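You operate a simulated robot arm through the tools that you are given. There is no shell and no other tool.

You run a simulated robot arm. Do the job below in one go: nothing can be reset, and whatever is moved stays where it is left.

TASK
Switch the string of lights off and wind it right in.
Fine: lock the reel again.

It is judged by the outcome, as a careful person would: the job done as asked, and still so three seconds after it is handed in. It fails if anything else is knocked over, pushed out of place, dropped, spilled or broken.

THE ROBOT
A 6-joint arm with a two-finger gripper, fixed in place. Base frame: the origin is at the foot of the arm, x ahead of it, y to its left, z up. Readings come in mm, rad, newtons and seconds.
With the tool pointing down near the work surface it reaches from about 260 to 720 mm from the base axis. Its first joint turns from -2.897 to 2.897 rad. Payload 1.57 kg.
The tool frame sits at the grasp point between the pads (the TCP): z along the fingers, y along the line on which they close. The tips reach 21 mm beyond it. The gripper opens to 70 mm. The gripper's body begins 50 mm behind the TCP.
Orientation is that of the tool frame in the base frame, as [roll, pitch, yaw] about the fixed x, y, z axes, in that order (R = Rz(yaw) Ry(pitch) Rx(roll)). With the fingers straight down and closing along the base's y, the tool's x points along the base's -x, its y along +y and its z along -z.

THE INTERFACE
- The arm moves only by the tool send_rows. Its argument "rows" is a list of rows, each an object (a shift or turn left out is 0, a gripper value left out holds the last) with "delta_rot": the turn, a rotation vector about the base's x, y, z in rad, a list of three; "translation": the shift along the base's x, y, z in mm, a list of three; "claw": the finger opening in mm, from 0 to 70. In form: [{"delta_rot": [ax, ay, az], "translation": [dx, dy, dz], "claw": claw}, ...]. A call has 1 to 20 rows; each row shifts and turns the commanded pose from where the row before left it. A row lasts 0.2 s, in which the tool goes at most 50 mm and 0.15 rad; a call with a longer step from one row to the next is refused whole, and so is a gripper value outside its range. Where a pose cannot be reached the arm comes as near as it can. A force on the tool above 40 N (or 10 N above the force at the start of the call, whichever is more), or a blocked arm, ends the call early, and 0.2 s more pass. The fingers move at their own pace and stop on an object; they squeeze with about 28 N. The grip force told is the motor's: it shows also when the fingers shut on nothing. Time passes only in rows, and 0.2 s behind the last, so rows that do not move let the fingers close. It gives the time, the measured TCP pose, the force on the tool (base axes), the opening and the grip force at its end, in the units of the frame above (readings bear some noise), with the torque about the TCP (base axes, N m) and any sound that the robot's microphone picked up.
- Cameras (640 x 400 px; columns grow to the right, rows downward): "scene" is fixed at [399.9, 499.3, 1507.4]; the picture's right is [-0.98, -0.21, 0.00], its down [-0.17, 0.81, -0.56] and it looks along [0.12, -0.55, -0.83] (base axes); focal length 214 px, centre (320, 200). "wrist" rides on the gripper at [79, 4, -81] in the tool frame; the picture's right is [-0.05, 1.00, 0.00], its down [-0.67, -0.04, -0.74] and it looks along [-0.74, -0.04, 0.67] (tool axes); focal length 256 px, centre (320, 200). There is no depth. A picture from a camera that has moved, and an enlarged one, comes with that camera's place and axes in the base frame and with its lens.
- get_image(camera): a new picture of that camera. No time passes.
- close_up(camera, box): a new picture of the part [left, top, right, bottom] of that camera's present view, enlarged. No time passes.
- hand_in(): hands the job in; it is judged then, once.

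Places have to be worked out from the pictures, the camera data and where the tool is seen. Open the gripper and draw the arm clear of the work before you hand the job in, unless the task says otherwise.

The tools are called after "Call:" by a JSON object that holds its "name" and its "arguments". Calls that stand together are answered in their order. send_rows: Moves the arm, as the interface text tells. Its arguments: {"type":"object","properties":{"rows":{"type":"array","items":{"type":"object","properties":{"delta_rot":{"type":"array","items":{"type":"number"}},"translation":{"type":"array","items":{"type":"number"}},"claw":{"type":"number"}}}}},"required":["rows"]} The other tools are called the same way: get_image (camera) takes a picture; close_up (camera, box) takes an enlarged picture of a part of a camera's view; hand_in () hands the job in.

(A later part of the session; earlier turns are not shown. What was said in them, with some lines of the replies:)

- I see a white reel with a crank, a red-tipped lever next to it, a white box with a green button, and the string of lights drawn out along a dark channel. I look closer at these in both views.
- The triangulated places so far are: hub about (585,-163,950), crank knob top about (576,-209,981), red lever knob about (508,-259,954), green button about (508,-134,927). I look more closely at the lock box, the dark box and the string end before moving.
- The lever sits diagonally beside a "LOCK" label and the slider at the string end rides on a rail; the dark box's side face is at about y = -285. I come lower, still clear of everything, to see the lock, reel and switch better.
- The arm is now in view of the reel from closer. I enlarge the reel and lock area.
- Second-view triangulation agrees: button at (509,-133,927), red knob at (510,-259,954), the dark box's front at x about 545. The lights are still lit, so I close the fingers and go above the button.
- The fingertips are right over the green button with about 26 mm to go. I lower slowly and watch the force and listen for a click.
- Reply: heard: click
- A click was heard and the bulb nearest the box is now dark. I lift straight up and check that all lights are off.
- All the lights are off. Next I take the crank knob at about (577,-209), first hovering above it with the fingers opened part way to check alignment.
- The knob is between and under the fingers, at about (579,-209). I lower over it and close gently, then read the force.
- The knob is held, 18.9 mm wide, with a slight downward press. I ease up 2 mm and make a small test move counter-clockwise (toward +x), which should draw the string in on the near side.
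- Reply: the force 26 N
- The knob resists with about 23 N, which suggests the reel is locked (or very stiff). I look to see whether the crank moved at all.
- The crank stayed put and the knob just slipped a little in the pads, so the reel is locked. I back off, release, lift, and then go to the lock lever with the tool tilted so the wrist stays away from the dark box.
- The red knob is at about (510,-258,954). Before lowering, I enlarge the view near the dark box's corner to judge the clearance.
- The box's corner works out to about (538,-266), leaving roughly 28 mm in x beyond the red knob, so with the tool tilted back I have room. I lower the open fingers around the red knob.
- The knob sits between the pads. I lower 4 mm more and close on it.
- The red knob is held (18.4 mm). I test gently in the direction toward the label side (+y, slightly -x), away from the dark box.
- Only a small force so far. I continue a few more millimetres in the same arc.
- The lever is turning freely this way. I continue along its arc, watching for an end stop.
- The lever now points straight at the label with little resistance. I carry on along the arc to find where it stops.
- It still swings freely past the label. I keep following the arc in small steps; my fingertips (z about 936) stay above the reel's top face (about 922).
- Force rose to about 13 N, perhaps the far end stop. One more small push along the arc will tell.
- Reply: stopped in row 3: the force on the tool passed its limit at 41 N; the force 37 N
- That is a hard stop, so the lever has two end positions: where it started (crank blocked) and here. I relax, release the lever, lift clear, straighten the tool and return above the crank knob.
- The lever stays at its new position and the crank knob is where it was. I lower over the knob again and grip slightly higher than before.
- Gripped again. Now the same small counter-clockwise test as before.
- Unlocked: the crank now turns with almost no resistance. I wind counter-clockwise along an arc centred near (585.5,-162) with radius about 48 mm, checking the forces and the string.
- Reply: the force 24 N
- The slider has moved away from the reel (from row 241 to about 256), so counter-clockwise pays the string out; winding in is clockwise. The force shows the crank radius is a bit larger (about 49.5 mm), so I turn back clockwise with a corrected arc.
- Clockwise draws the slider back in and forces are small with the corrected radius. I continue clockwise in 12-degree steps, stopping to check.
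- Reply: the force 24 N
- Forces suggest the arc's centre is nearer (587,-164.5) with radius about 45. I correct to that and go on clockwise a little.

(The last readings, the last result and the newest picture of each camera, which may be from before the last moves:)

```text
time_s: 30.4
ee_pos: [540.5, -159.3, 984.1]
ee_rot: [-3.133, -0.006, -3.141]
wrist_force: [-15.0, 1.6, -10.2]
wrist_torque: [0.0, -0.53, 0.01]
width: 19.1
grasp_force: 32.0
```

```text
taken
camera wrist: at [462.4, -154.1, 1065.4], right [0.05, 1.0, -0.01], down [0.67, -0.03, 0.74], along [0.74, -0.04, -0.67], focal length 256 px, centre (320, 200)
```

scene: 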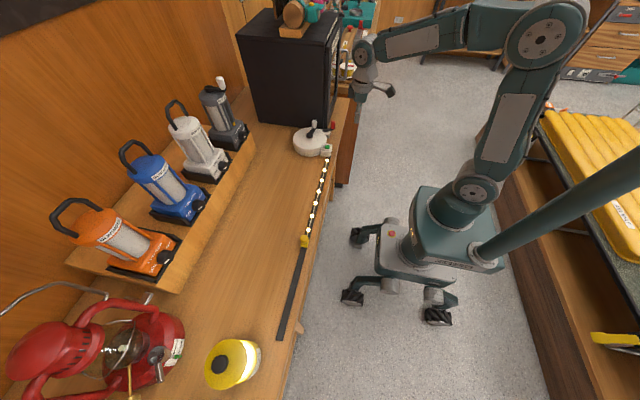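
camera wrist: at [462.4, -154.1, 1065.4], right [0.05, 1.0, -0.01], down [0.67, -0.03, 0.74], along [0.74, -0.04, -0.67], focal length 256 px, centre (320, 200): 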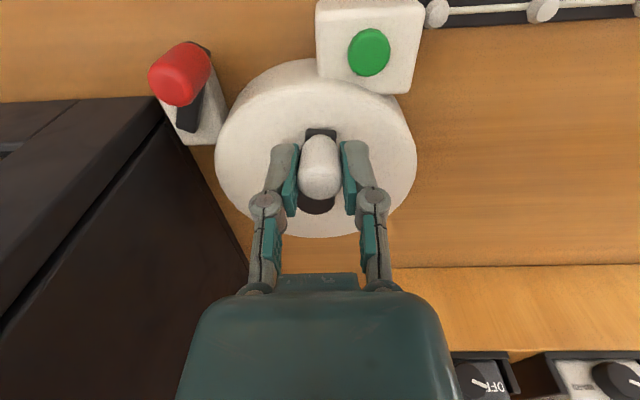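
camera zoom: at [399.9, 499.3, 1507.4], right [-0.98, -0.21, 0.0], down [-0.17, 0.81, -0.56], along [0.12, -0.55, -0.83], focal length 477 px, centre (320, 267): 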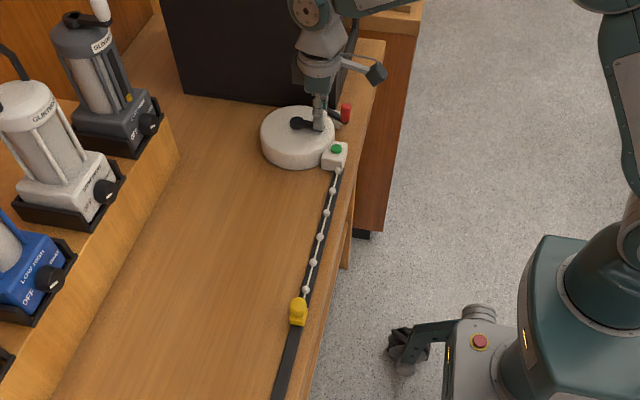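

Winding well: the slider is now clearly closer and beads are disappearing into the box. I blend the arc estimate (centre 586,-162.5, radius 47) and continue clockwise.

Call:
{"name": "send_rows", "arguments": {"rows": [{"translation": [-0.5, 9.8, 0]}, {"translation": [3.7, 9.2, 0]}, {"translation": [5.5, 8.2, 0]}, {"translation": [7.1, 6.9, 0]}, {}]}}

```text
time_s: 31.6
ee_pos: [558.3, -128.6, 983.3]
ee_rot: [-3.133, 0.001, 3.141]
wrist_force: [18.9, -26.4, -8.5]
wrist_torque: [0.04, -0.47, -0.02]
width: 19.2
grasp_force: 32.6
```

The readings now fit a circle centred at (586,-165) with radius about 45. I correct inward and carry on clockwise over the far side.

Call:
{"name": "send_rows", "arguments": {"rows": [{"translation": [8.9, 1.3, 0]}, {"translation": [8.9, 3.2, 0]}, {"translation": [9.35, 1.3, 0]}, {"translation": [9.4, -0.7, 0]}, {}]}}

Call:
{"name": "close_up", "arguments": {"camera": "scene", "box": [260, 80, 380, 260]}}

```text
time_s: 32.8
ee_pos: [593.7, -121.8, 982.3]
ee_rot: [-3.136, -0.002, 3.141]
wrist_force: [-1.9, -9.8, 18.3]
wrist_torque: [-0.04, 0.5, 0.0]
width: 19.5
grasp_force: 31.4
```

```text
2.22 times, centred on (320, 170) of scene
camera zoom: at [399.9, 499.3, 1507.4], right [-0.98, -0.21, 0.0], down [-0.17, 0.81, -0.56], along [0.12, -0.55, -0.83], focal length 477 px, centre (320, 267)
```

zoom: 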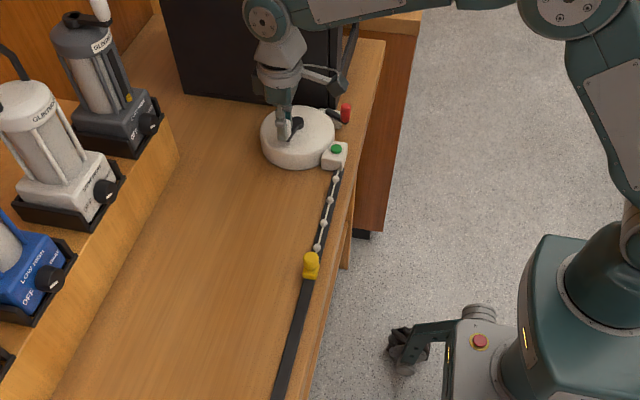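

Four beads are left outside and the slider is well along. I ease up 1 mm and continue clockwise around the +x side.

Call:
{"name": "send_rows", "arguments": {"rows": [{"translation": [8.8, -3.2, 0.5]}, {"translation": [8.2, -4.4, 0.5]}, {"translation": [7.1, -6.0, 0]}, {"translation": [5.7, -7.4, 0]}, {"translation": [4.1, -8.4, 0]}, {}]}}

Call:
{"name": "close_up", "arguments": {"camera": "scene", "box": [260, 80, 380, 260]}}

```text
time_s: 34.2
ee_pos: [627.3, -149.7, 982.5]
ee_rot: [-3.135, -0.005, -3.141]
wrist_force: [-3.8, -1.0, -3.8]
wrist_torque: [0.05, 0.79, 0.04]
width: 19.5
grasp_force: 32.4
```

```text
2.22 times, centred on (320, 170) of scene
camera zoom: at [399.9, 499.3, 1507.4], right [-0.98, -0.21, 0.0], down [-0.17, 0.81, -0.56], along [0.12, -0.55, -0.83], focal length 477 px, centre (320, 267)
```

zoom: 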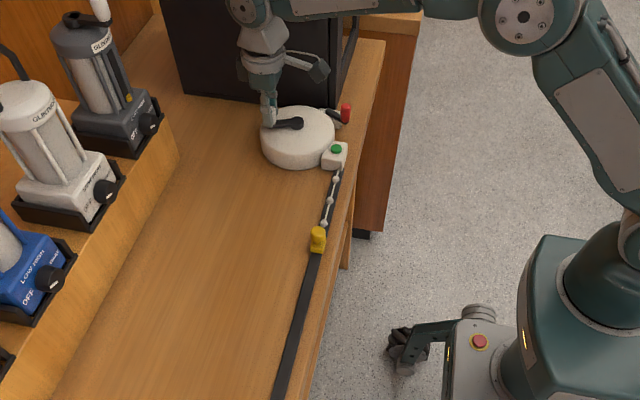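

Forces are near zero, so the arc fits. Three beads remain; I keep winding.

Call:
{"name": "send_rows", "arguments": {"rows": [{"translation": [2.3, -9.0, 0]}, {"translation": [0.3, -9.3, 0]}, {"translation": [-1.6, -9.2, 0]}, {"translation": [-3.5, -8.7, 0]}, {"translation": [-5.2, -7.7, 0]}, {"translation": [-6.7, -6.5, 0]}, {}]}}

Call:
{"name": "close_up", "arguments": {"camera": "scene", "box": [280, 100, 360, 200]}}

```text
time_s: 35.8
ee_pos: [613.3, -200.2, 984.0]
ee_rot: [-3.133, -0.002, 3.141]
wrist_force: [-1.6, 2.7, -0.5]
wrist_torque: [0.03, -0.49, 0.0]
width: 19.0
grasp_force: 32.1
```

```text
4.00 times, centred on (320, 150) of scene
camera zoom: at [399.9, 499.3, 1507.4], right [-0.98, -0.21, 0.0], down [-0.17, 0.81, -0.56], along [0.12, -0.55, -0.83], focal length 858 px, centre (320, 400)
```

zoom: 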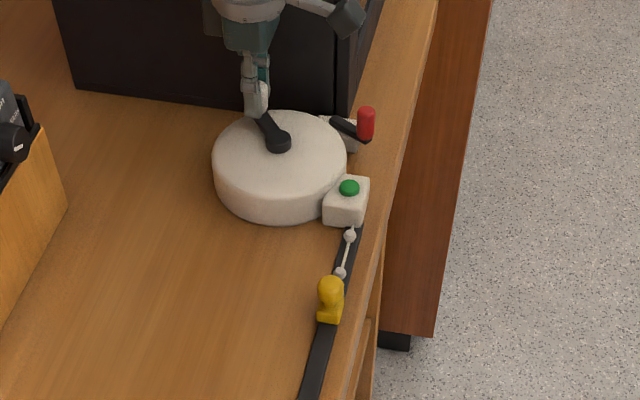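

Two beads left, with the slider some 55 mm from the box. I continue 48 degrees more and check.

Call:
{"name": "send_rows", "arguments": {"rows": [{"translation": [-7.9, -5.0, 0]}, {"translation": [-8.8, -3.2, 0]}, {"translation": [-9.2, -1.3, 0]}, {}]}}

Call:
{"name": "close_up", "arguments": {"camera": "scene", "box": [280, 100, 360, 200]}}

```text
time_s: 36.8
ee_pos: [589.0, -210.7, 983.7]
ee_rot: [-3.135, -0.003, -3.142]
wrist_force: [0.7, -0.8, -3.5]
wrist_torque: [0.02, 0.13, 0.0]
width: 19.3
grasp_force: 32.6
```

```text
4.00 times, centred on (320, 150) of scene
camera zoom: at [399.9, 499.3, 1507.4], right [-0.98, -0.21, 0.0], down [-0.17, 0.81, -0.56], along [0.12, -0.55, -0.83], focal length 858 px, centre (320, 400)
```

zoom: 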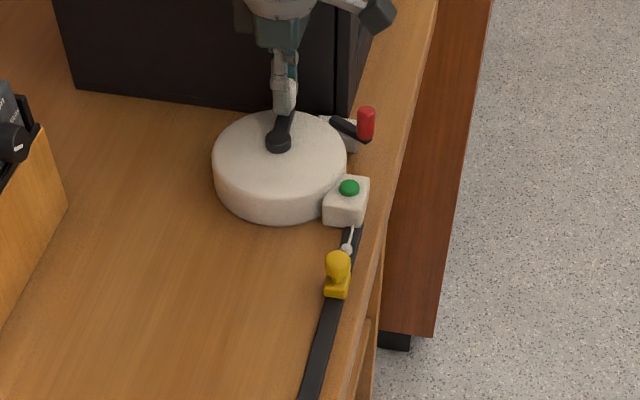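

One bead left. I wind another 24 degrees or so with smaller steps.

Call:
{"name": "send_rows", "arguments": {"rows": [{"translation": [-9.0, 0.4, 0]}, {"translation": [-9.0, 2.2, 0]}, {}]}}

Call:
{"name": "close_up", "arguments": {"camera": "scene", "box": [310, 130, 350, 180]}}

```text
time_s: 37.6
ee_pos: [568.8, -207.6, 984.5]
ee_rot: [-3.133, -0.004, 3.141]
wrist_force: [0.0, 2.0, -5.4]
wrist_torque: [0.01, 0.12, 0.02]
width: 19.0
grasp_force: 31.9
```

```text
8.00 times, centred on (330, 155) of scene
camera zoom: at [399.9, 499.3, 1507.4], right [-0.98, -0.21, 0.0], down [-0.17, 0.81, -0.56], along [0.12, -0.55, -0.83], focal length 1716 px, centre (240, 560)
```

zoom: 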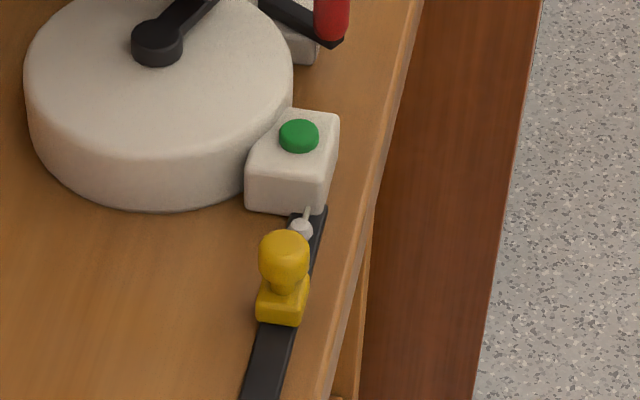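

The last bead is right at the box mouth. I wind on in smaller steps so I notice when the slider meets the box.

Call:
{"name": "send_rows", "arguments": {"rows": [{"translation": [-4.2, 2.2, 0]}, {"translation": [-3.9, 2.6, 0]}, {"translation": [-3.75, 2.9, 0]}, {}]}}

Call:
{"name": "close_up", "arguments": {"camera": "scene", "box": [310, 130, 350, 180]}}

```text
time_s: 38.6
ee_pos: [558.1, -199.9, 983.6]
ee_rot: [-3.134, -0.004, 3.141]
wrist_force: [0.8, 1.4, -14.4]
wrist_torque: [-0.03, -0.47, 0.0]
width: 19.2
grasp_force: 32.0
```

```text
8.00 times, centred on (330, 155) of scene
camera zoom: at [399.9, 499.3, 1507.4], right [-0.98, -0.21, 0.0], down [-0.17, 0.81, -0.56], along [0.12, -0.55, -0.83], focal length 1716 px, centre (240, 560)
```

zoom: 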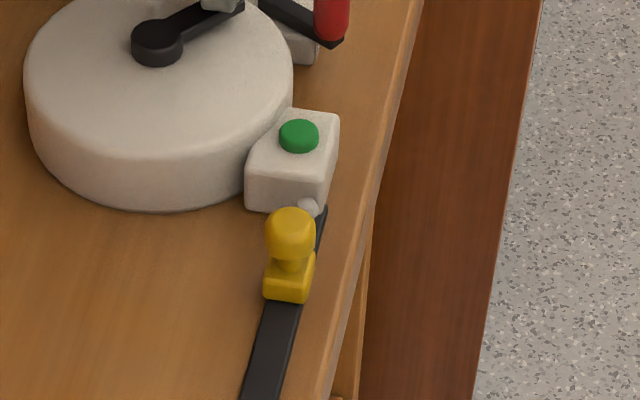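

Still moving freely, the bead is at the mouth. I continue in 6-degree steps.

Call:
{"name": "send_rows", "arguments": {"rows": [{"translation": [-3.9, 3.0, 0]}, {"translation": [-3.2, 3.5, 0]}, {"translation": [-2.9, 3.7, 0]}, {}]}}

Call:
{"name": "close_up", "arguments": {"camera": "scene", "box": [310, 130, 350, 180]}}

Call:
{"name": "get_image", "arguments": {"camera": "wrist"}}

```text
time_s: 39.6
ee_pos: [548.1, -189.3, 982.6]
ee_rot: [-3.134, -0.004, -3.142]
wrist_force: [3.5, 1.8, -14.8]
wrist_torque: [0.0, -0.15, -0.03]
width: 19.1
grasp_force: 31.8
```

```text
8.00 times, centred on (330, 155) of scene
camera zoom: at [399.9, 499.3, 1507.4], right [-0.98, -0.21, 0.0], down [-0.17, 0.81, -0.56], along [0.12, -0.55, -0.83], focal length 1716 px, centre (240, 560)
```

zoom: 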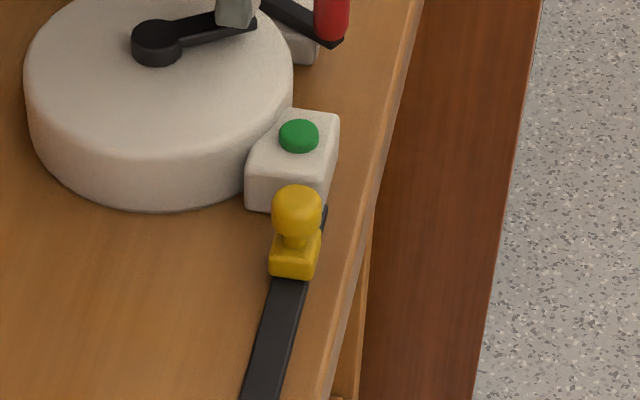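

```text
taken
camera wrist: at [469.2, -184.3, 1065.1], right [0.05, 1.0, -0.01], down [0.67, -0.03, 0.74], along [0.74, -0.04, -0.67], focal length 256 px, centre (320, 200)
```

wrist: 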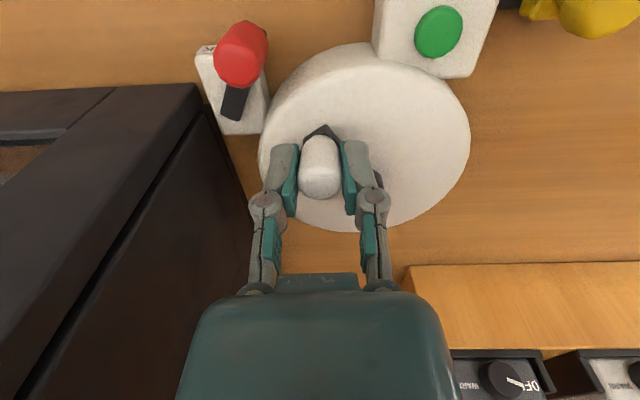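

The bead has gone in behind the slider; a small gap between slider and box remains in the wrist view. I continue with small steps watching for resistance.

Call:
{"name": "send_rows", "arguments": {"rows": [{"translation": [-2.4, 3.6, 0]}, {"translation": [-2.0, 4.2, 0]}, {}]}}

Call:
{"name": "close_up", "arguments": {"camera": "scene", "box": [310, 130, 350, 180]}}

Call:
{"name": "close_up", "arguments": {"camera": "wrist", "box": [440, 0, 640, 100]}}

```text
time_s: 40.4
ee_pos: [543.4, -180.6, 983.5]
ee_rot: [-3.135, -0.003, -3.139]
wrist_force: [6.7, 1.4, -13.4]
wrist_torque: [0.01, 0.38, -0.02]
width: 18.8
grasp_force: 31.8
```

```text
8.00 times, centred on (330, 155) of scene
camera zoom: at [399.9, 499.3, 1507.4], right [-0.98, -0.21, 0.0], down [-0.17, 0.81, -0.56], along [0.12, -0.55, -0.83], focal length 1716 px, centre (240, 560)
```

zoom: 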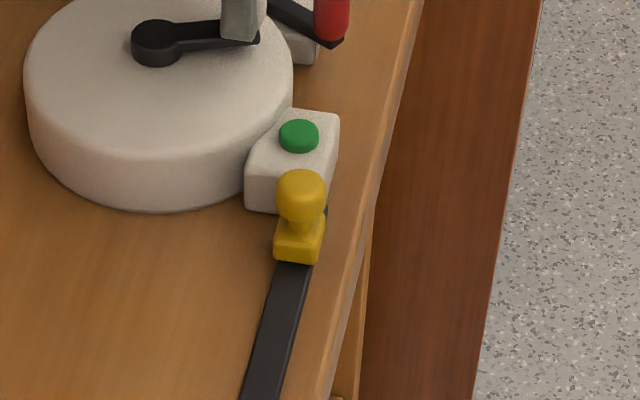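

```text
3.20 times, centred on (540, 50) of wrist
camera zoom: at [464.6, -175.4, 1065.1], right [0.05, 1.0, -0.01], down [0.67, -0.03, 0.74], along [0.74, -0.04, -0.67], focal length 819 px, centre (-384, 680)
```

zoom: 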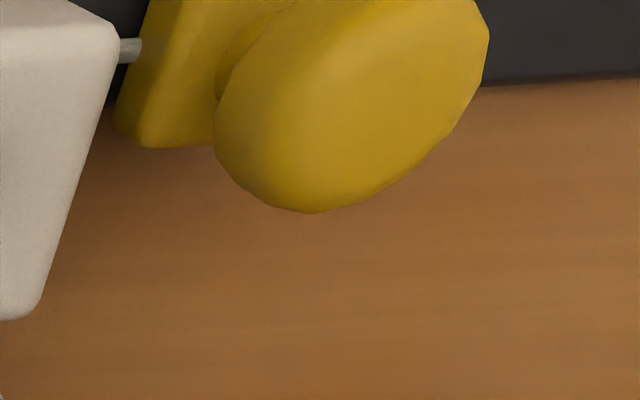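

Only about 5 mm of gap left between the slider and the box. I wind the last few degrees in small steps until it stops.

Call:
{"name": "send_rows", "arguments": {"rows": [{"translation": [-1.0, 2.3, 0]}, {"translation": [-0.7, 2.3, 0]}, {"translation": [-0.6, 2.3, 0]}, {}]}}

Call:
{"name": "close_up", "arguments": {"camera": "wrist", "box": [440, 0, 640, 100]}}

Call:
{"name": "close_up", "arguments": {"camera": "scene", "box": [310, 130, 350, 180]}}

```text
time_s: 41.4
ee_pos: [541.4, -174.8, 983.5]
ee_rot: [-3.135, -0.002, -3.14]
wrist_force: [12.5, 2.6, -15.4]
wrist_torque: [-0.02, -0.01, -0.01]
width: 19.2
grasp_force: 32.2
```

```text
3.20 times, centred on (540, 50) of wrist
camera zoom: at [462.6, -168.9, 1065.0], right [0.05, 1.0, -0.01], down [0.67, -0.03, 0.74], along [0.74, -0.04, -0.67], focal length 819 px, centre (-384, 680)
```

zoom: 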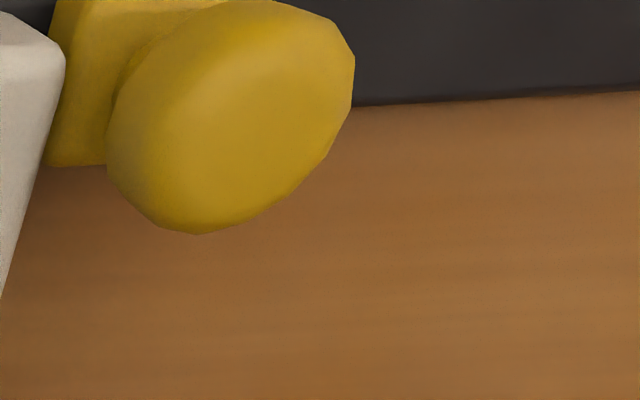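

```text
8.00 times, centred on (330, 155) of scene
camera zoom: at [399.9, 499.3, 1507.4], right [-0.98, -0.21, 0.0], down [-0.17, 0.81, -0.56], along [0.12, -0.55, -0.83], focal length 1716 px, centre (240, 560)
```

zoom: 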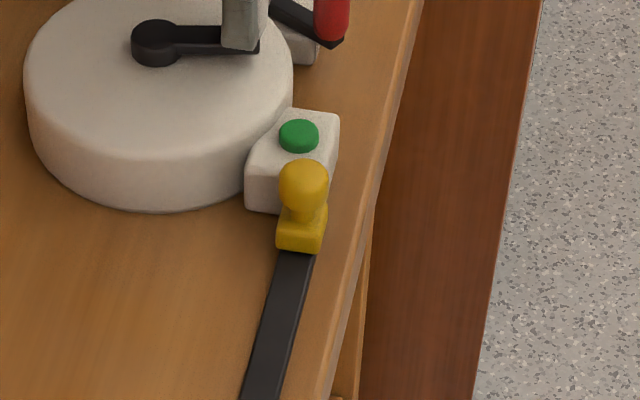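

It is nearly touching with no tangential resistance yet. A few more small steps until I feel the stop.

Call:
{"name": "send_rows", "arguments": {"rows": [{"translation": [0.5, 1.8, 0]}, {"translation": [0.3, 1.8, 0]}, {}]}}

Call:
{"name": "close_up", "arguments": {"camera": "wrist", "box": [440, 0, 640, 100]}}

Call:
{"name": "close_up", "arguments": {"camera": "scene", "box": [310, 130, 350, 180]}}

```text
time_s: 42.2
ee_pos: [540.8, -171.9, 985.2]
ee_rot: [-3.135, -0.003, -3.14]
wrist_force: [1.4, -0.6, -14.5]
wrist_torque: [-0.07, -0.67, 0.01]
width: 19.0
grasp_force: 32.2
```

```text
3.20 times, centred on (540, 50) of wrist
camera zoom: at [462.3, -165.9, 1065.3], right [0.05, 1.0, -0.01], down [0.67, -0.03, 0.74], along [0.74, -0.04, -0.67], focal length 819 px, centre (-384, 680)
```

zoom: 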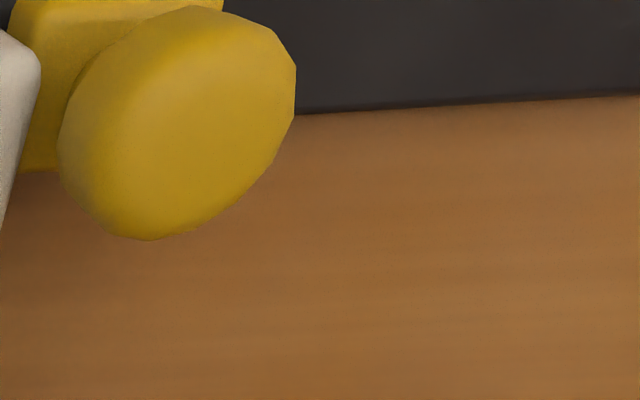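

```text
8.00 times, centred on (330, 155) of scene
camera zoom: at [399.9, 499.3, 1507.4], right [-0.98, -0.21, 0.0], down [-0.17, 0.81, -0.56], along [0.12, -0.55, -0.83], focal length 1716 px, centre (240, 560)
```

zoom: 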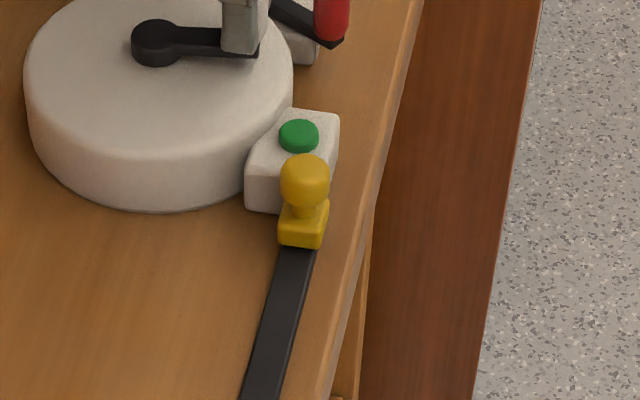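

Still creeping in without resistance. I go on in 1.8 mm steps.

Call:
{"name": "send_rows", "arguments": {"rows": [{"translation": [0.1, 1.8, 0]}, {"translation": [0.1, 1.8, 0]}, {}]}}

Call:
{"name": "close_up", "arguments": {"camera": "scene", "box": [310, 130, 350, 180]}}

```text
time_s: 43.0
ee_pos: [540.9, -167.3, 983.1]
ee_rot: [-3.133, -0.003, 3.14]
wrist_force: [-15.7, -0.7, -3.3]
wrist_torque: [-0.01, 0.18, 0.0]
width: 19.2
grasp_force: 31.9
```

```text
8.00 times, centred on (330, 155) of scene
camera zoom: at [399.9, 499.3, 1507.4], right [-0.98, -0.21, 0.0], down [-0.17, 0.81, -0.56], along [0.12, -0.55, -0.83], focal length 1716 px, centre (240, 560)
```

zoom: 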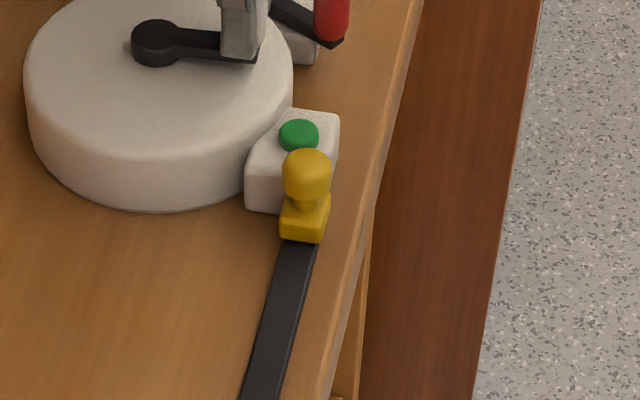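

The slider still creeps in (its base edge moved from row 247 to 241). I correct slightly outward and continue.

Call:
{"name": "send_rows", "arguments": {"rows": [{"translation": [-1.0, 1.8, 0]}, {"translation": [0, 1.8, 0]}, {}]}}

Call:
{"name": "close_up", "arguments": {"camera": "scene", "box": [310, 130, 350, 180]}}

Call:
{"name": "get_image", "arguments": {"camera": "wrist"}}

```text
time_s: 43.8
ee_pos: [540.9, -163.8, 984.2]
ee_rot: [-3.136, -0.004, -3.141]
wrist_force: [-18.1, -4.2, -2.0]
wrist_torque: [-0.06, 0.55, -0.01]
width: 19.3
grasp_force: 32.1
```

```text
8.00 times, centred on (330, 155) of scene
camera zoom: at [399.9, 499.3, 1507.4], right [-0.98, -0.21, 0.0], down [-0.17, 0.81, -0.56], along [0.12, -0.55, -0.83], focal length 1716 px, centre (240, 560)
```

zoom: 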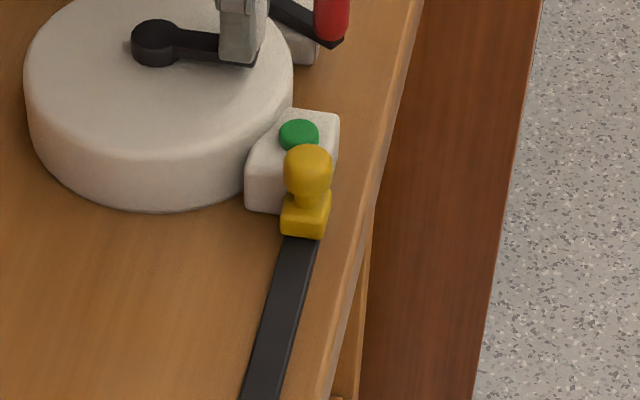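

```text
taken
camera wrist: at [461.9, -159.6, 1065.2], right [0.05, 1.0, -0.01], down [0.67, -0.03, 0.74], along [0.74, -0.04, -0.67], focal length 256 px, centre (320, 200)
```

wrist: 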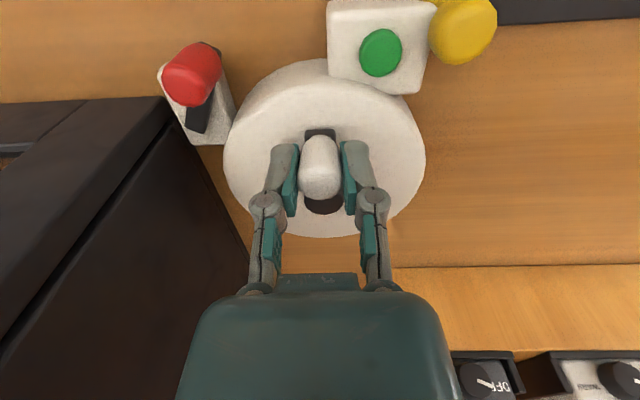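

The y force begins to grow (-4 N). I push another few millimetres to confirm the end stop.

Call:
{"name": "send_rows", "arguments": {"rows": [{"translation": [-0.8, 1.6, 0]}, {"translation": [0, 1.6, 0]}, {}]}}

Call:
{"name": "close_up", "arguments": {"camera": "scene", "box": [310, 130, 350, 180]}}

Call:
{"name": "close_up", "arguments": {"camera": "wrist", "box": [320, 0, 520, 100]}}

```text
time_s: 44.6
ee_pos: [540.1, -164.5, 983.0]
ee_rot: [-3.133, -0.002, 3.141]
wrist_force: [-4.8, -33.3, -10.0]
wrist_torque: [0.0, 0.34, 0.02]
width: 19.2
grasp_force: 31.9
```

```text
8.00 times, centred on (330, 155) of scene
camera zoom: at [399.9, 499.3, 1507.4], right [-0.98, -0.21, 0.0], down [-0.17, 0.81, -0.56], along [0.12, -0.55, -0.83], focal length 1716 px, centre (240, 560)
```

zoom: 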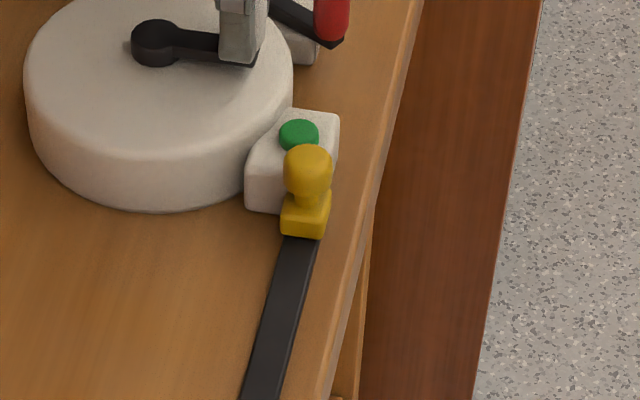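

```text
3.20 times, centred on (420, 50) of wrist
camera zoom: at [461.8, -159.3, 1065.1], right [0.05, 1.0, -0.01], down [0.67, -0.03, 0.74], along [0.74, -0.05, -0.67], focal length 819 px, centre (0, 680)
```

zoom: 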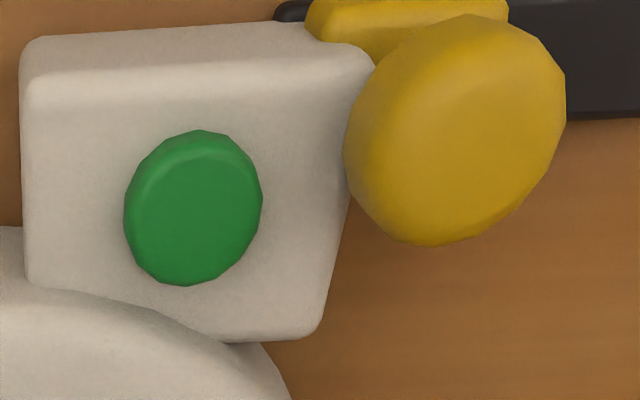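

The crank is at its stop: no further movement, 33 N pushback, and the slider is tight against the box. I ease the load off without turning back, release the knob and lift clear.

Call:
{"name": "send_rows", "arguments": {"rows": [{"translation": [0, -1.5, 0]}, {"translation": [0, -1.2, 0]}, {}, {"claw": 40}, {}, {"translation": [0, 0, 20]}, {"translation": [0, 0, 30]}, {}]}}

Call:
{"name": "close_up", "arguments": {"camera": "scene", "box": [290, 100, 370, 180]}}

Call:
{"name": "get_image", "arguments": {"camera": "wrist"}}

```text
time_s: 46.4
ee_pos: [541.1, -160.4, 1035.1]
ee_rot: [-3.134, -0.003, 3.141]
wrist_force: [1.1, 1.0, 0.0]
wrist_torque: [-0.03, 0.0, 0.04]
width: 39.8
grasp_force: 0.1
```

```text
5.00 times, centred on (330, 140) of scene
camera zoom: at [399.9, 499.3, 1507.4], right [-0.98, -0.21, 0.0], down [-0.17, 0.81, -0.56], along [0.12, -0.55, -0.83], focal length 1072 px, centre (270, 500)
```

zoom: 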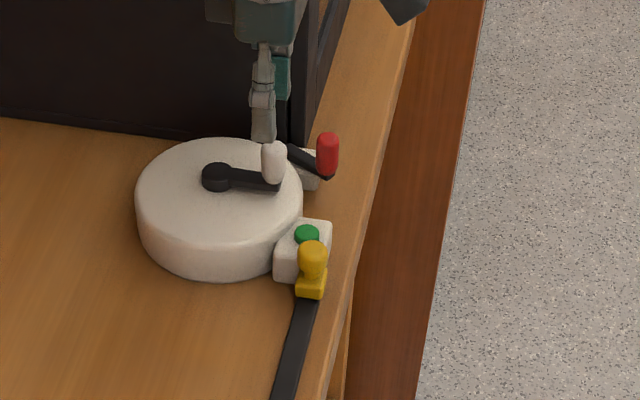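

```text
taken
camera wrist: at [461.9, -155.1, 1116.0], right [0.05, 1.0, -0.01], down [0.67, -0.03, 0.74], along [0.74, -0.04, -0.67], focal length 256 px, centre (320, 200)
```

wrist: 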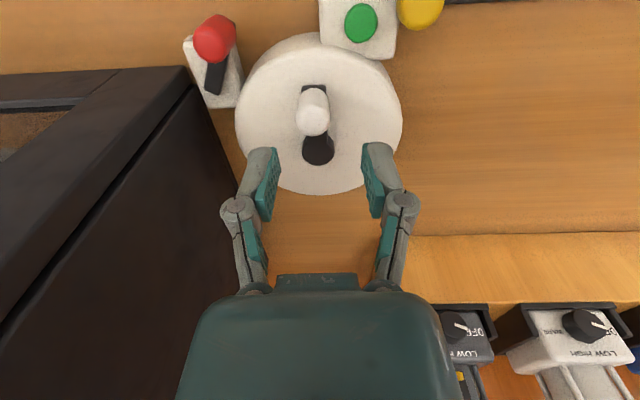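

The slider stays tight against the box with the crank released, lights dark. Now for locking: I tilt the tool and move over the red lever knob at about (511,-221).

Call:
{"name": "send_rows", "arguments": {"rows": [{"translation": [-10, -12, 0], "delta_rot": [0.007, -0.1, 0], "claw": 36}, {"translation": [-12, -16, 0], "delta_rot": [0, -0.1, 0]}, {"translation": [-12, -16, 0], "delta_rot": [0, -0.1, 0]}, {"translation": [0, -16.5, 0]}, {}]}}

Call:
{"name": "get_image", "arguments": {"camera": "wrist"}}

```text
time_s: 47.6
ee_pos: [505.2, -225.0, 1033.5]
ee_rot: [-3.141, 0.297, -3.14]
wrist_force: [-0.1, -0.3, 0.1]
wrist_torque: [0.03, -0.01, -0.01]
width: 35.9
grasp_force: 0.1
```

```text
taken
camera wrist: at [406.5, -219.2, 1088.0], right [0.05, 1.0, 0.02], down [0.42, -0.04, 0.91], along [0.91, -0.04, -0.42], focal length 256 px, centre (320, 200)
```

wrist: 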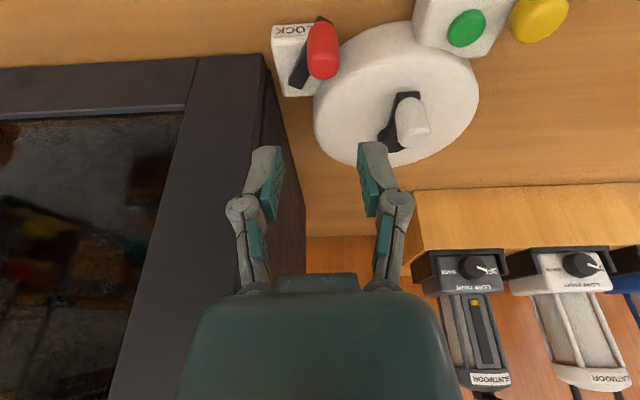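

The red knob is at about (512,-221,954). I lower the fingers around it and close.

Call:
{"name": "send_rows", "arguments": {"rows": [{"translation": [3.3, 4, -16]}, {"translation": [0, 0, -20]}, {"translation": [0, 0, -20]}, {"translation": [0, 0, -19.5]}, {}]}}

Call:
{"name": "close_up", "arguments": {"camera": "wrist", "box": [200, 70, 440, 250]}}

```text
time_s: 48.8
ee_pos: [508.3, -219.1, 957.8]
ee_rot: [3.14, 0.297, -3.142]
wrist_force: [-0.5, -0.5, -0.5]
wrist_torque: [0.02, 0.03, 0.0]
width: 36.0
grasp_force: 0.1
```

```text
2.22 times, centred on (320, 160) of wrist
camera zoom: at [409.5, -214.4, 1012.9], right [0.05, 1.0, 0.01], down [0.42, -0.04, 0.91], along [0.91, -0.04, -0.42], focal length 569 px, centre (320, 289)
```

zoom: 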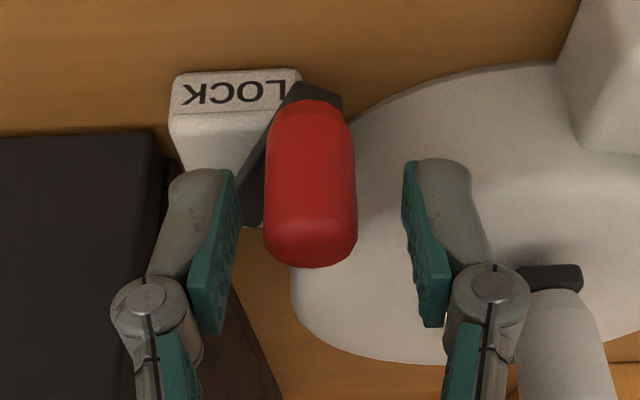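

I centre on the knob, close, and then swing the lever back along its arc toward the label and on to its original side.

Call:
{"name": "send_rows", "arguments": {"rows": [{"translation": [0, -1.8, 0]}, {"claw": 0}, {}, {}, {"translation": [-2.3, -4, 0]}, {"translation": [-2, -4.3, 0]}, {"translation": [-1.2, -4.5, 0]}, {"translation": [-0.8, -4.5, 0]}, {}]}}

Call:
{"name": "close_up", "arguments": {"camera": "wrist", "box": [200, 70, 440, 250]}}

```text
time_s: 50.8
ee_pos: [501.7, -237.6, 958.0]
ee_rot: [-3.14, 0.297, -3.14]
wrist_force: [-5.4, 6.8, 0.5]
wrist_torque: [0.11, 0.27, 0.24]
width: 18.6
grasp_force: 32.3
```

```text
2.22 times, centred on (320, 160) of wrist
camera zoom: at [402.9, -233.3, 1012.8], right [0.05, 1.0, 0.01], down [0.42, -0.03, 0.91], along [0.91, -0.04, -0.42], focal length 569 px, centre (320, 289)
```

zoom: 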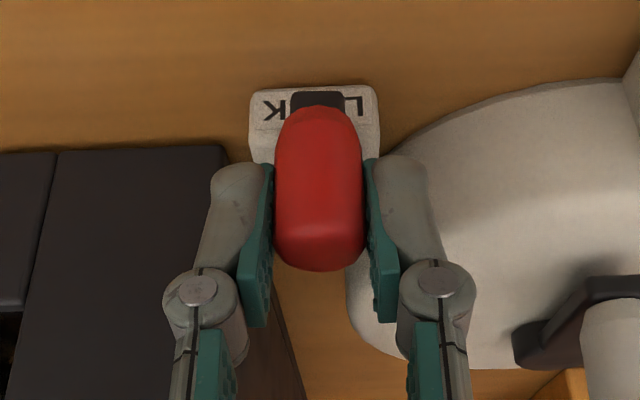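

The lever is mid-way and moving smoothly. I carry on to the original (locked) end.

Call:
{"name": "send_rows", "arguments": {"rows": [{"translation": [-0.3, -4.6, 0]}, {"translation": [0.6, -4.6, 0]}, {"translation": [1.2, -4.4, 0]}, {"translation": [1.6, -4.2, 0]}, {"translation": [1.7, -2.5, 0]}, {}]}}

Call:
{"name": "close_up", "arguments": {"camera": "wrist", "box": [200, 70, 440, 250]}}

```text
time_s: 52.2
ee_pos: [507.6, -259.4, 958.5]
ee_rot: [-3.139, 0.299, 3.141]
wrist_force: [-2.4, 6.5, 6.8]
wrist_torque: [0.17, 0.29, 0.25]
width: 18.7
grasp_force: 32.3
```

```text
2.22 times, centred on (320, 160) of wrist
camera zoom: at [409.1, -253.7, 1012.6], right [0.05, 1.0, 0.01], down [0.42, -0.03, 0.91], along [0.91, -0.04, -0.42], focal length 569 px, centre (320, 289)
```

zoom: 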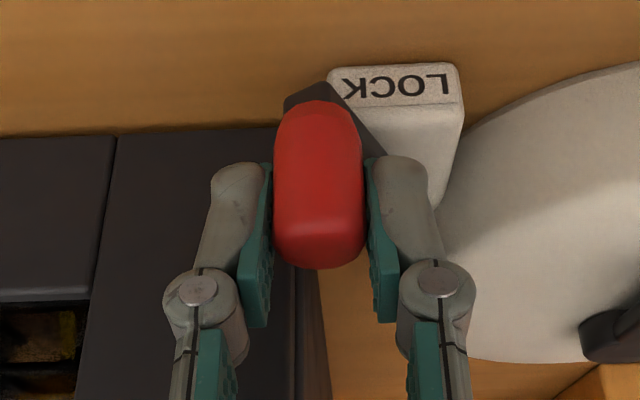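

The lever looks the same as at the start. I push a touch further along the arc to be sure it is fully home against its stop.

Call:
{"name": "send_rows", "arguments": {"rows": [{"translation": [0.9, -1.2, 0]}, {"translation": [0.9, -1.2, 0]}, {}]}}

Call:
{"name": "close_up", "arguments": {"camera": "wrist", "box": [200, 70, 440, 250]}}

```text
time_s: 53.0
ee_pos: [508.1, -258.0, 957.8]
ee_rot: [-3.14, 0.295, -3.139]
wrist_force: [-12.7, 17.8, 4.2]
wrist_torque: [0.39, -0.3, 0.08]
width: 18.8
grasp_force: 32.0
```

```text
2.22 times, centred on (320, 160) of wrist
camera zoom: at [409.6, -254.4, 1012.7], right [0.05, 1.0, 0.02], down [0.42, -0.04, 0.91], along [0.91, -0.04, -0.42], focal length 569 px, centre (320, 289)
```

zoom: 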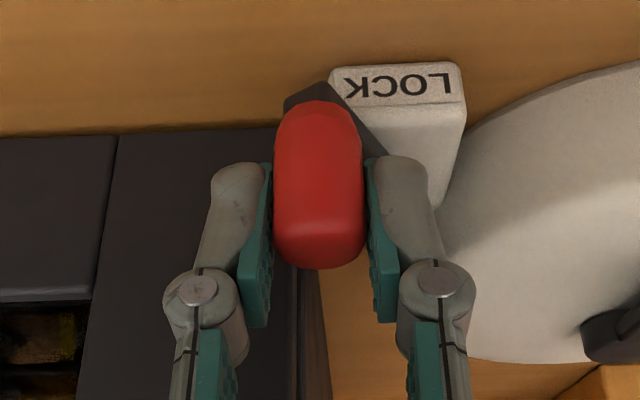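

The lever is hard against its original end stop, the position in which the crank was blocked at the start. I relax the push, open the fingers and withdraw upward and back.

Call:
{"name": "send_rows", "arguments": {"rows": [{"translation": [-1.2, 1.6, 0]}, {"claw": 36}, {}, {"translation": [-2, 0, 15]}, {"translation": [-3, 0, 25]}, {"translation": [-5, 0, 35]}, {"translation": [-10, 5, 35]}, {"translation": [-20, 15, 25], "delta_rot": [0, 0.1, 0]}, {"translation": [-20, 15, 20], "delta_rot": [0, 0.1, 0]}, {"translation": [-20, 15, 10], "delta_rot": [0, 0.1, 0]}, {}]}}

Call:
{"name": "get_image", "arguments": {"camera": "wrist"}}

Call:
{"name": "close_up", "arguments": {"camera": "scene", "box": [270, 90, 370, 180]}}

Call:
{"name": "get_image", "arguments": {"camera": "scene"}}

```text
time_s: 55.4
ee_pos: [427.6, -211.2, 1122.0]
ee_rot: [-3.14, -0.002, 3.142]
wrist_force: [-0.2, 0.0, -0.8]
wrist_torque: [-0.02, 0.02, 0.01]
width: 36.3
grasp_force: 0.1
```

```text
taken
camera wrist: at [350.5, -205.2, 1204.5], right [0.05, 1.0, 0.0], down [0.67, -0.03, 0.74], along [0.74, -0.04, -0.67], focal length 256 px, centre (320, 200)
```

wrist: 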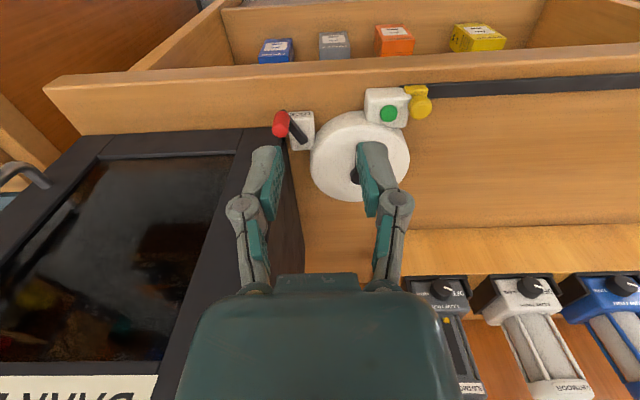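

```text
4.44 times, centred on (320, 135) of scene
camera zoom: at [399.9, 499.3, 1507.4], right [-0.98, -0.21, 0.0], down [-0.17, 0.81, -0.56], along [0.12, -0.55, -0.83], focal length 953 px, centre (320, 489)
```

zoom: 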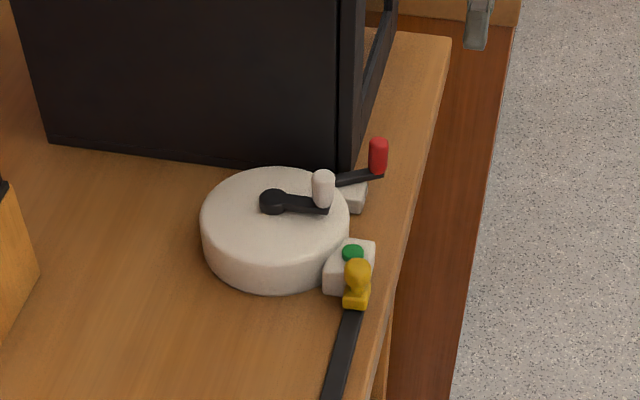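

```text
taken
```

scene: 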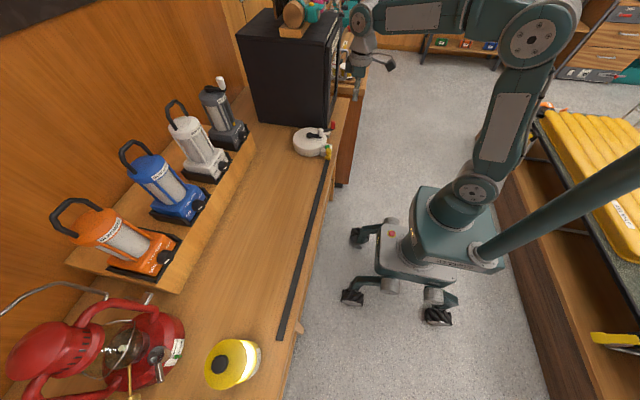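

The lever is back at its locked side, the slider rests against the box and all else is undisturbed. I take a last enlarged look at slider and lever before handing in.

Call:
{"name": "close_up", "arguments": {"camera": "wrist", "box": [260, 70, 450, 190]}}

Call:
{"name": "close_up", "arguments": {"camera": "scene", "box": [310, 130, 350, 180]}}

```text
3.33 times, centred on (355, 130) of wrist
camera zoom: at [350.5, -205.2, 1204.5], right [0.05, 1.0, 0.0], down [0.67, -0.03, 0.74], along [0.74, -0.04, -0.67], focal length 853 px, centre (203, 433)
```

zoom: 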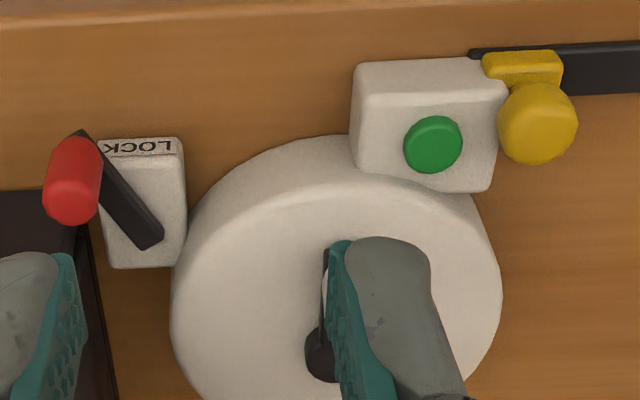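

```text
8.00 times, centred on (330, 155) of scene
camera zoom: at [399.9, 499.3, 1507.4], right [-0.98, -0.21, 0.0], down [-0.17, 0.81, -0.56], along [0.12, -0.55, -0.83], focal length 1716 px, centre (240, 560)
```

zoom: 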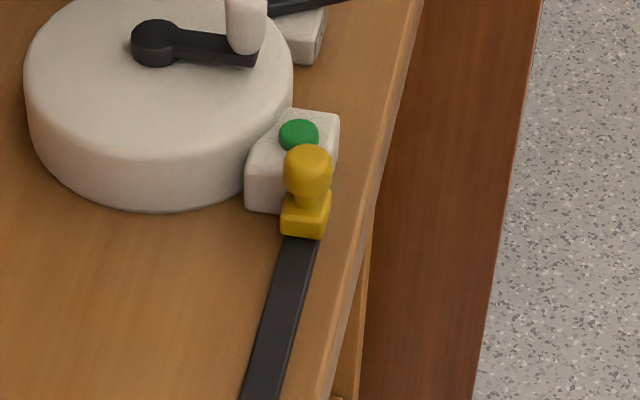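

The string is fully in, the slider tight against the box, and the lever is at the lock end. I open the gripper fully and draw further away before handing in.

Call:
{"name": "send_rows", "arguments": {"rows": [{"translation": [-5, 20, 25], "claw": 70}, {"translation": [-5, 20, 25]}, {"translation": [0, 20, 25]}, {}]}}

Call:
{"name": "close_up", "arguments": {"camera": "scene", "box": [270, 90, 370, 180]}}

```text
time_s: 56.4
ee_pos: [419.5, -150.5, 1198.4]
ee_rot: [-3.14, -0.001, 3.141]
wrist_force: [0.5, -0.3, -0.2]
wrist_torque: [0.0, -0.01, 0.03]
width: 70.0
grasp_force: 0.0
```

```text
4.44 times, centred on (320, 135) of scene
camera zoom: at [399.9, 499.3, 1507.4], right [-0.98, -0.21, 0.0], down [-0.17, 0.81, -0.56], along [0.12, -0.55, -0.83], focal length 953 px, centre (320, 489)
```

zoom: 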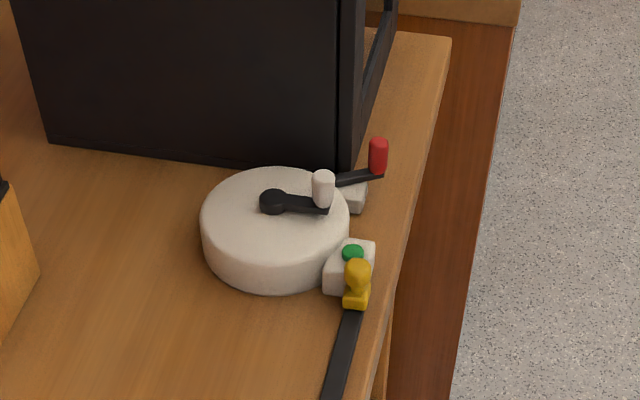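

The picture shows the lights off, the string wound right in and the lever at its lock end, with the arm clear and the gripper open. I hand the job in.

Call:
{"name": "hand_in", "arguments": {}}

```text
The job is handed in.
```

The string of lights is switched off and wound fully in. The reel is locked again, and I've handed the job in.

- **Lights:** one press of the green button gave a click, and every bulb went dark.
- **Winding:** the reel was locked to begin with, so I swung the red lever over to free it. My first turn of the crank was the wrong way and let some string out. I then wound clockwise until the yellow slider sat tight against the box and the crank would go no further.
- **Lock:** the lever is back against the end stop where it started. That is the position in which the crank was blocked at the outset. I did not push the crank again afterwards to check the lock.

Nothing else looked moved or knocked over in the last pictures. The arm was clear with the gripper open at hand-in.
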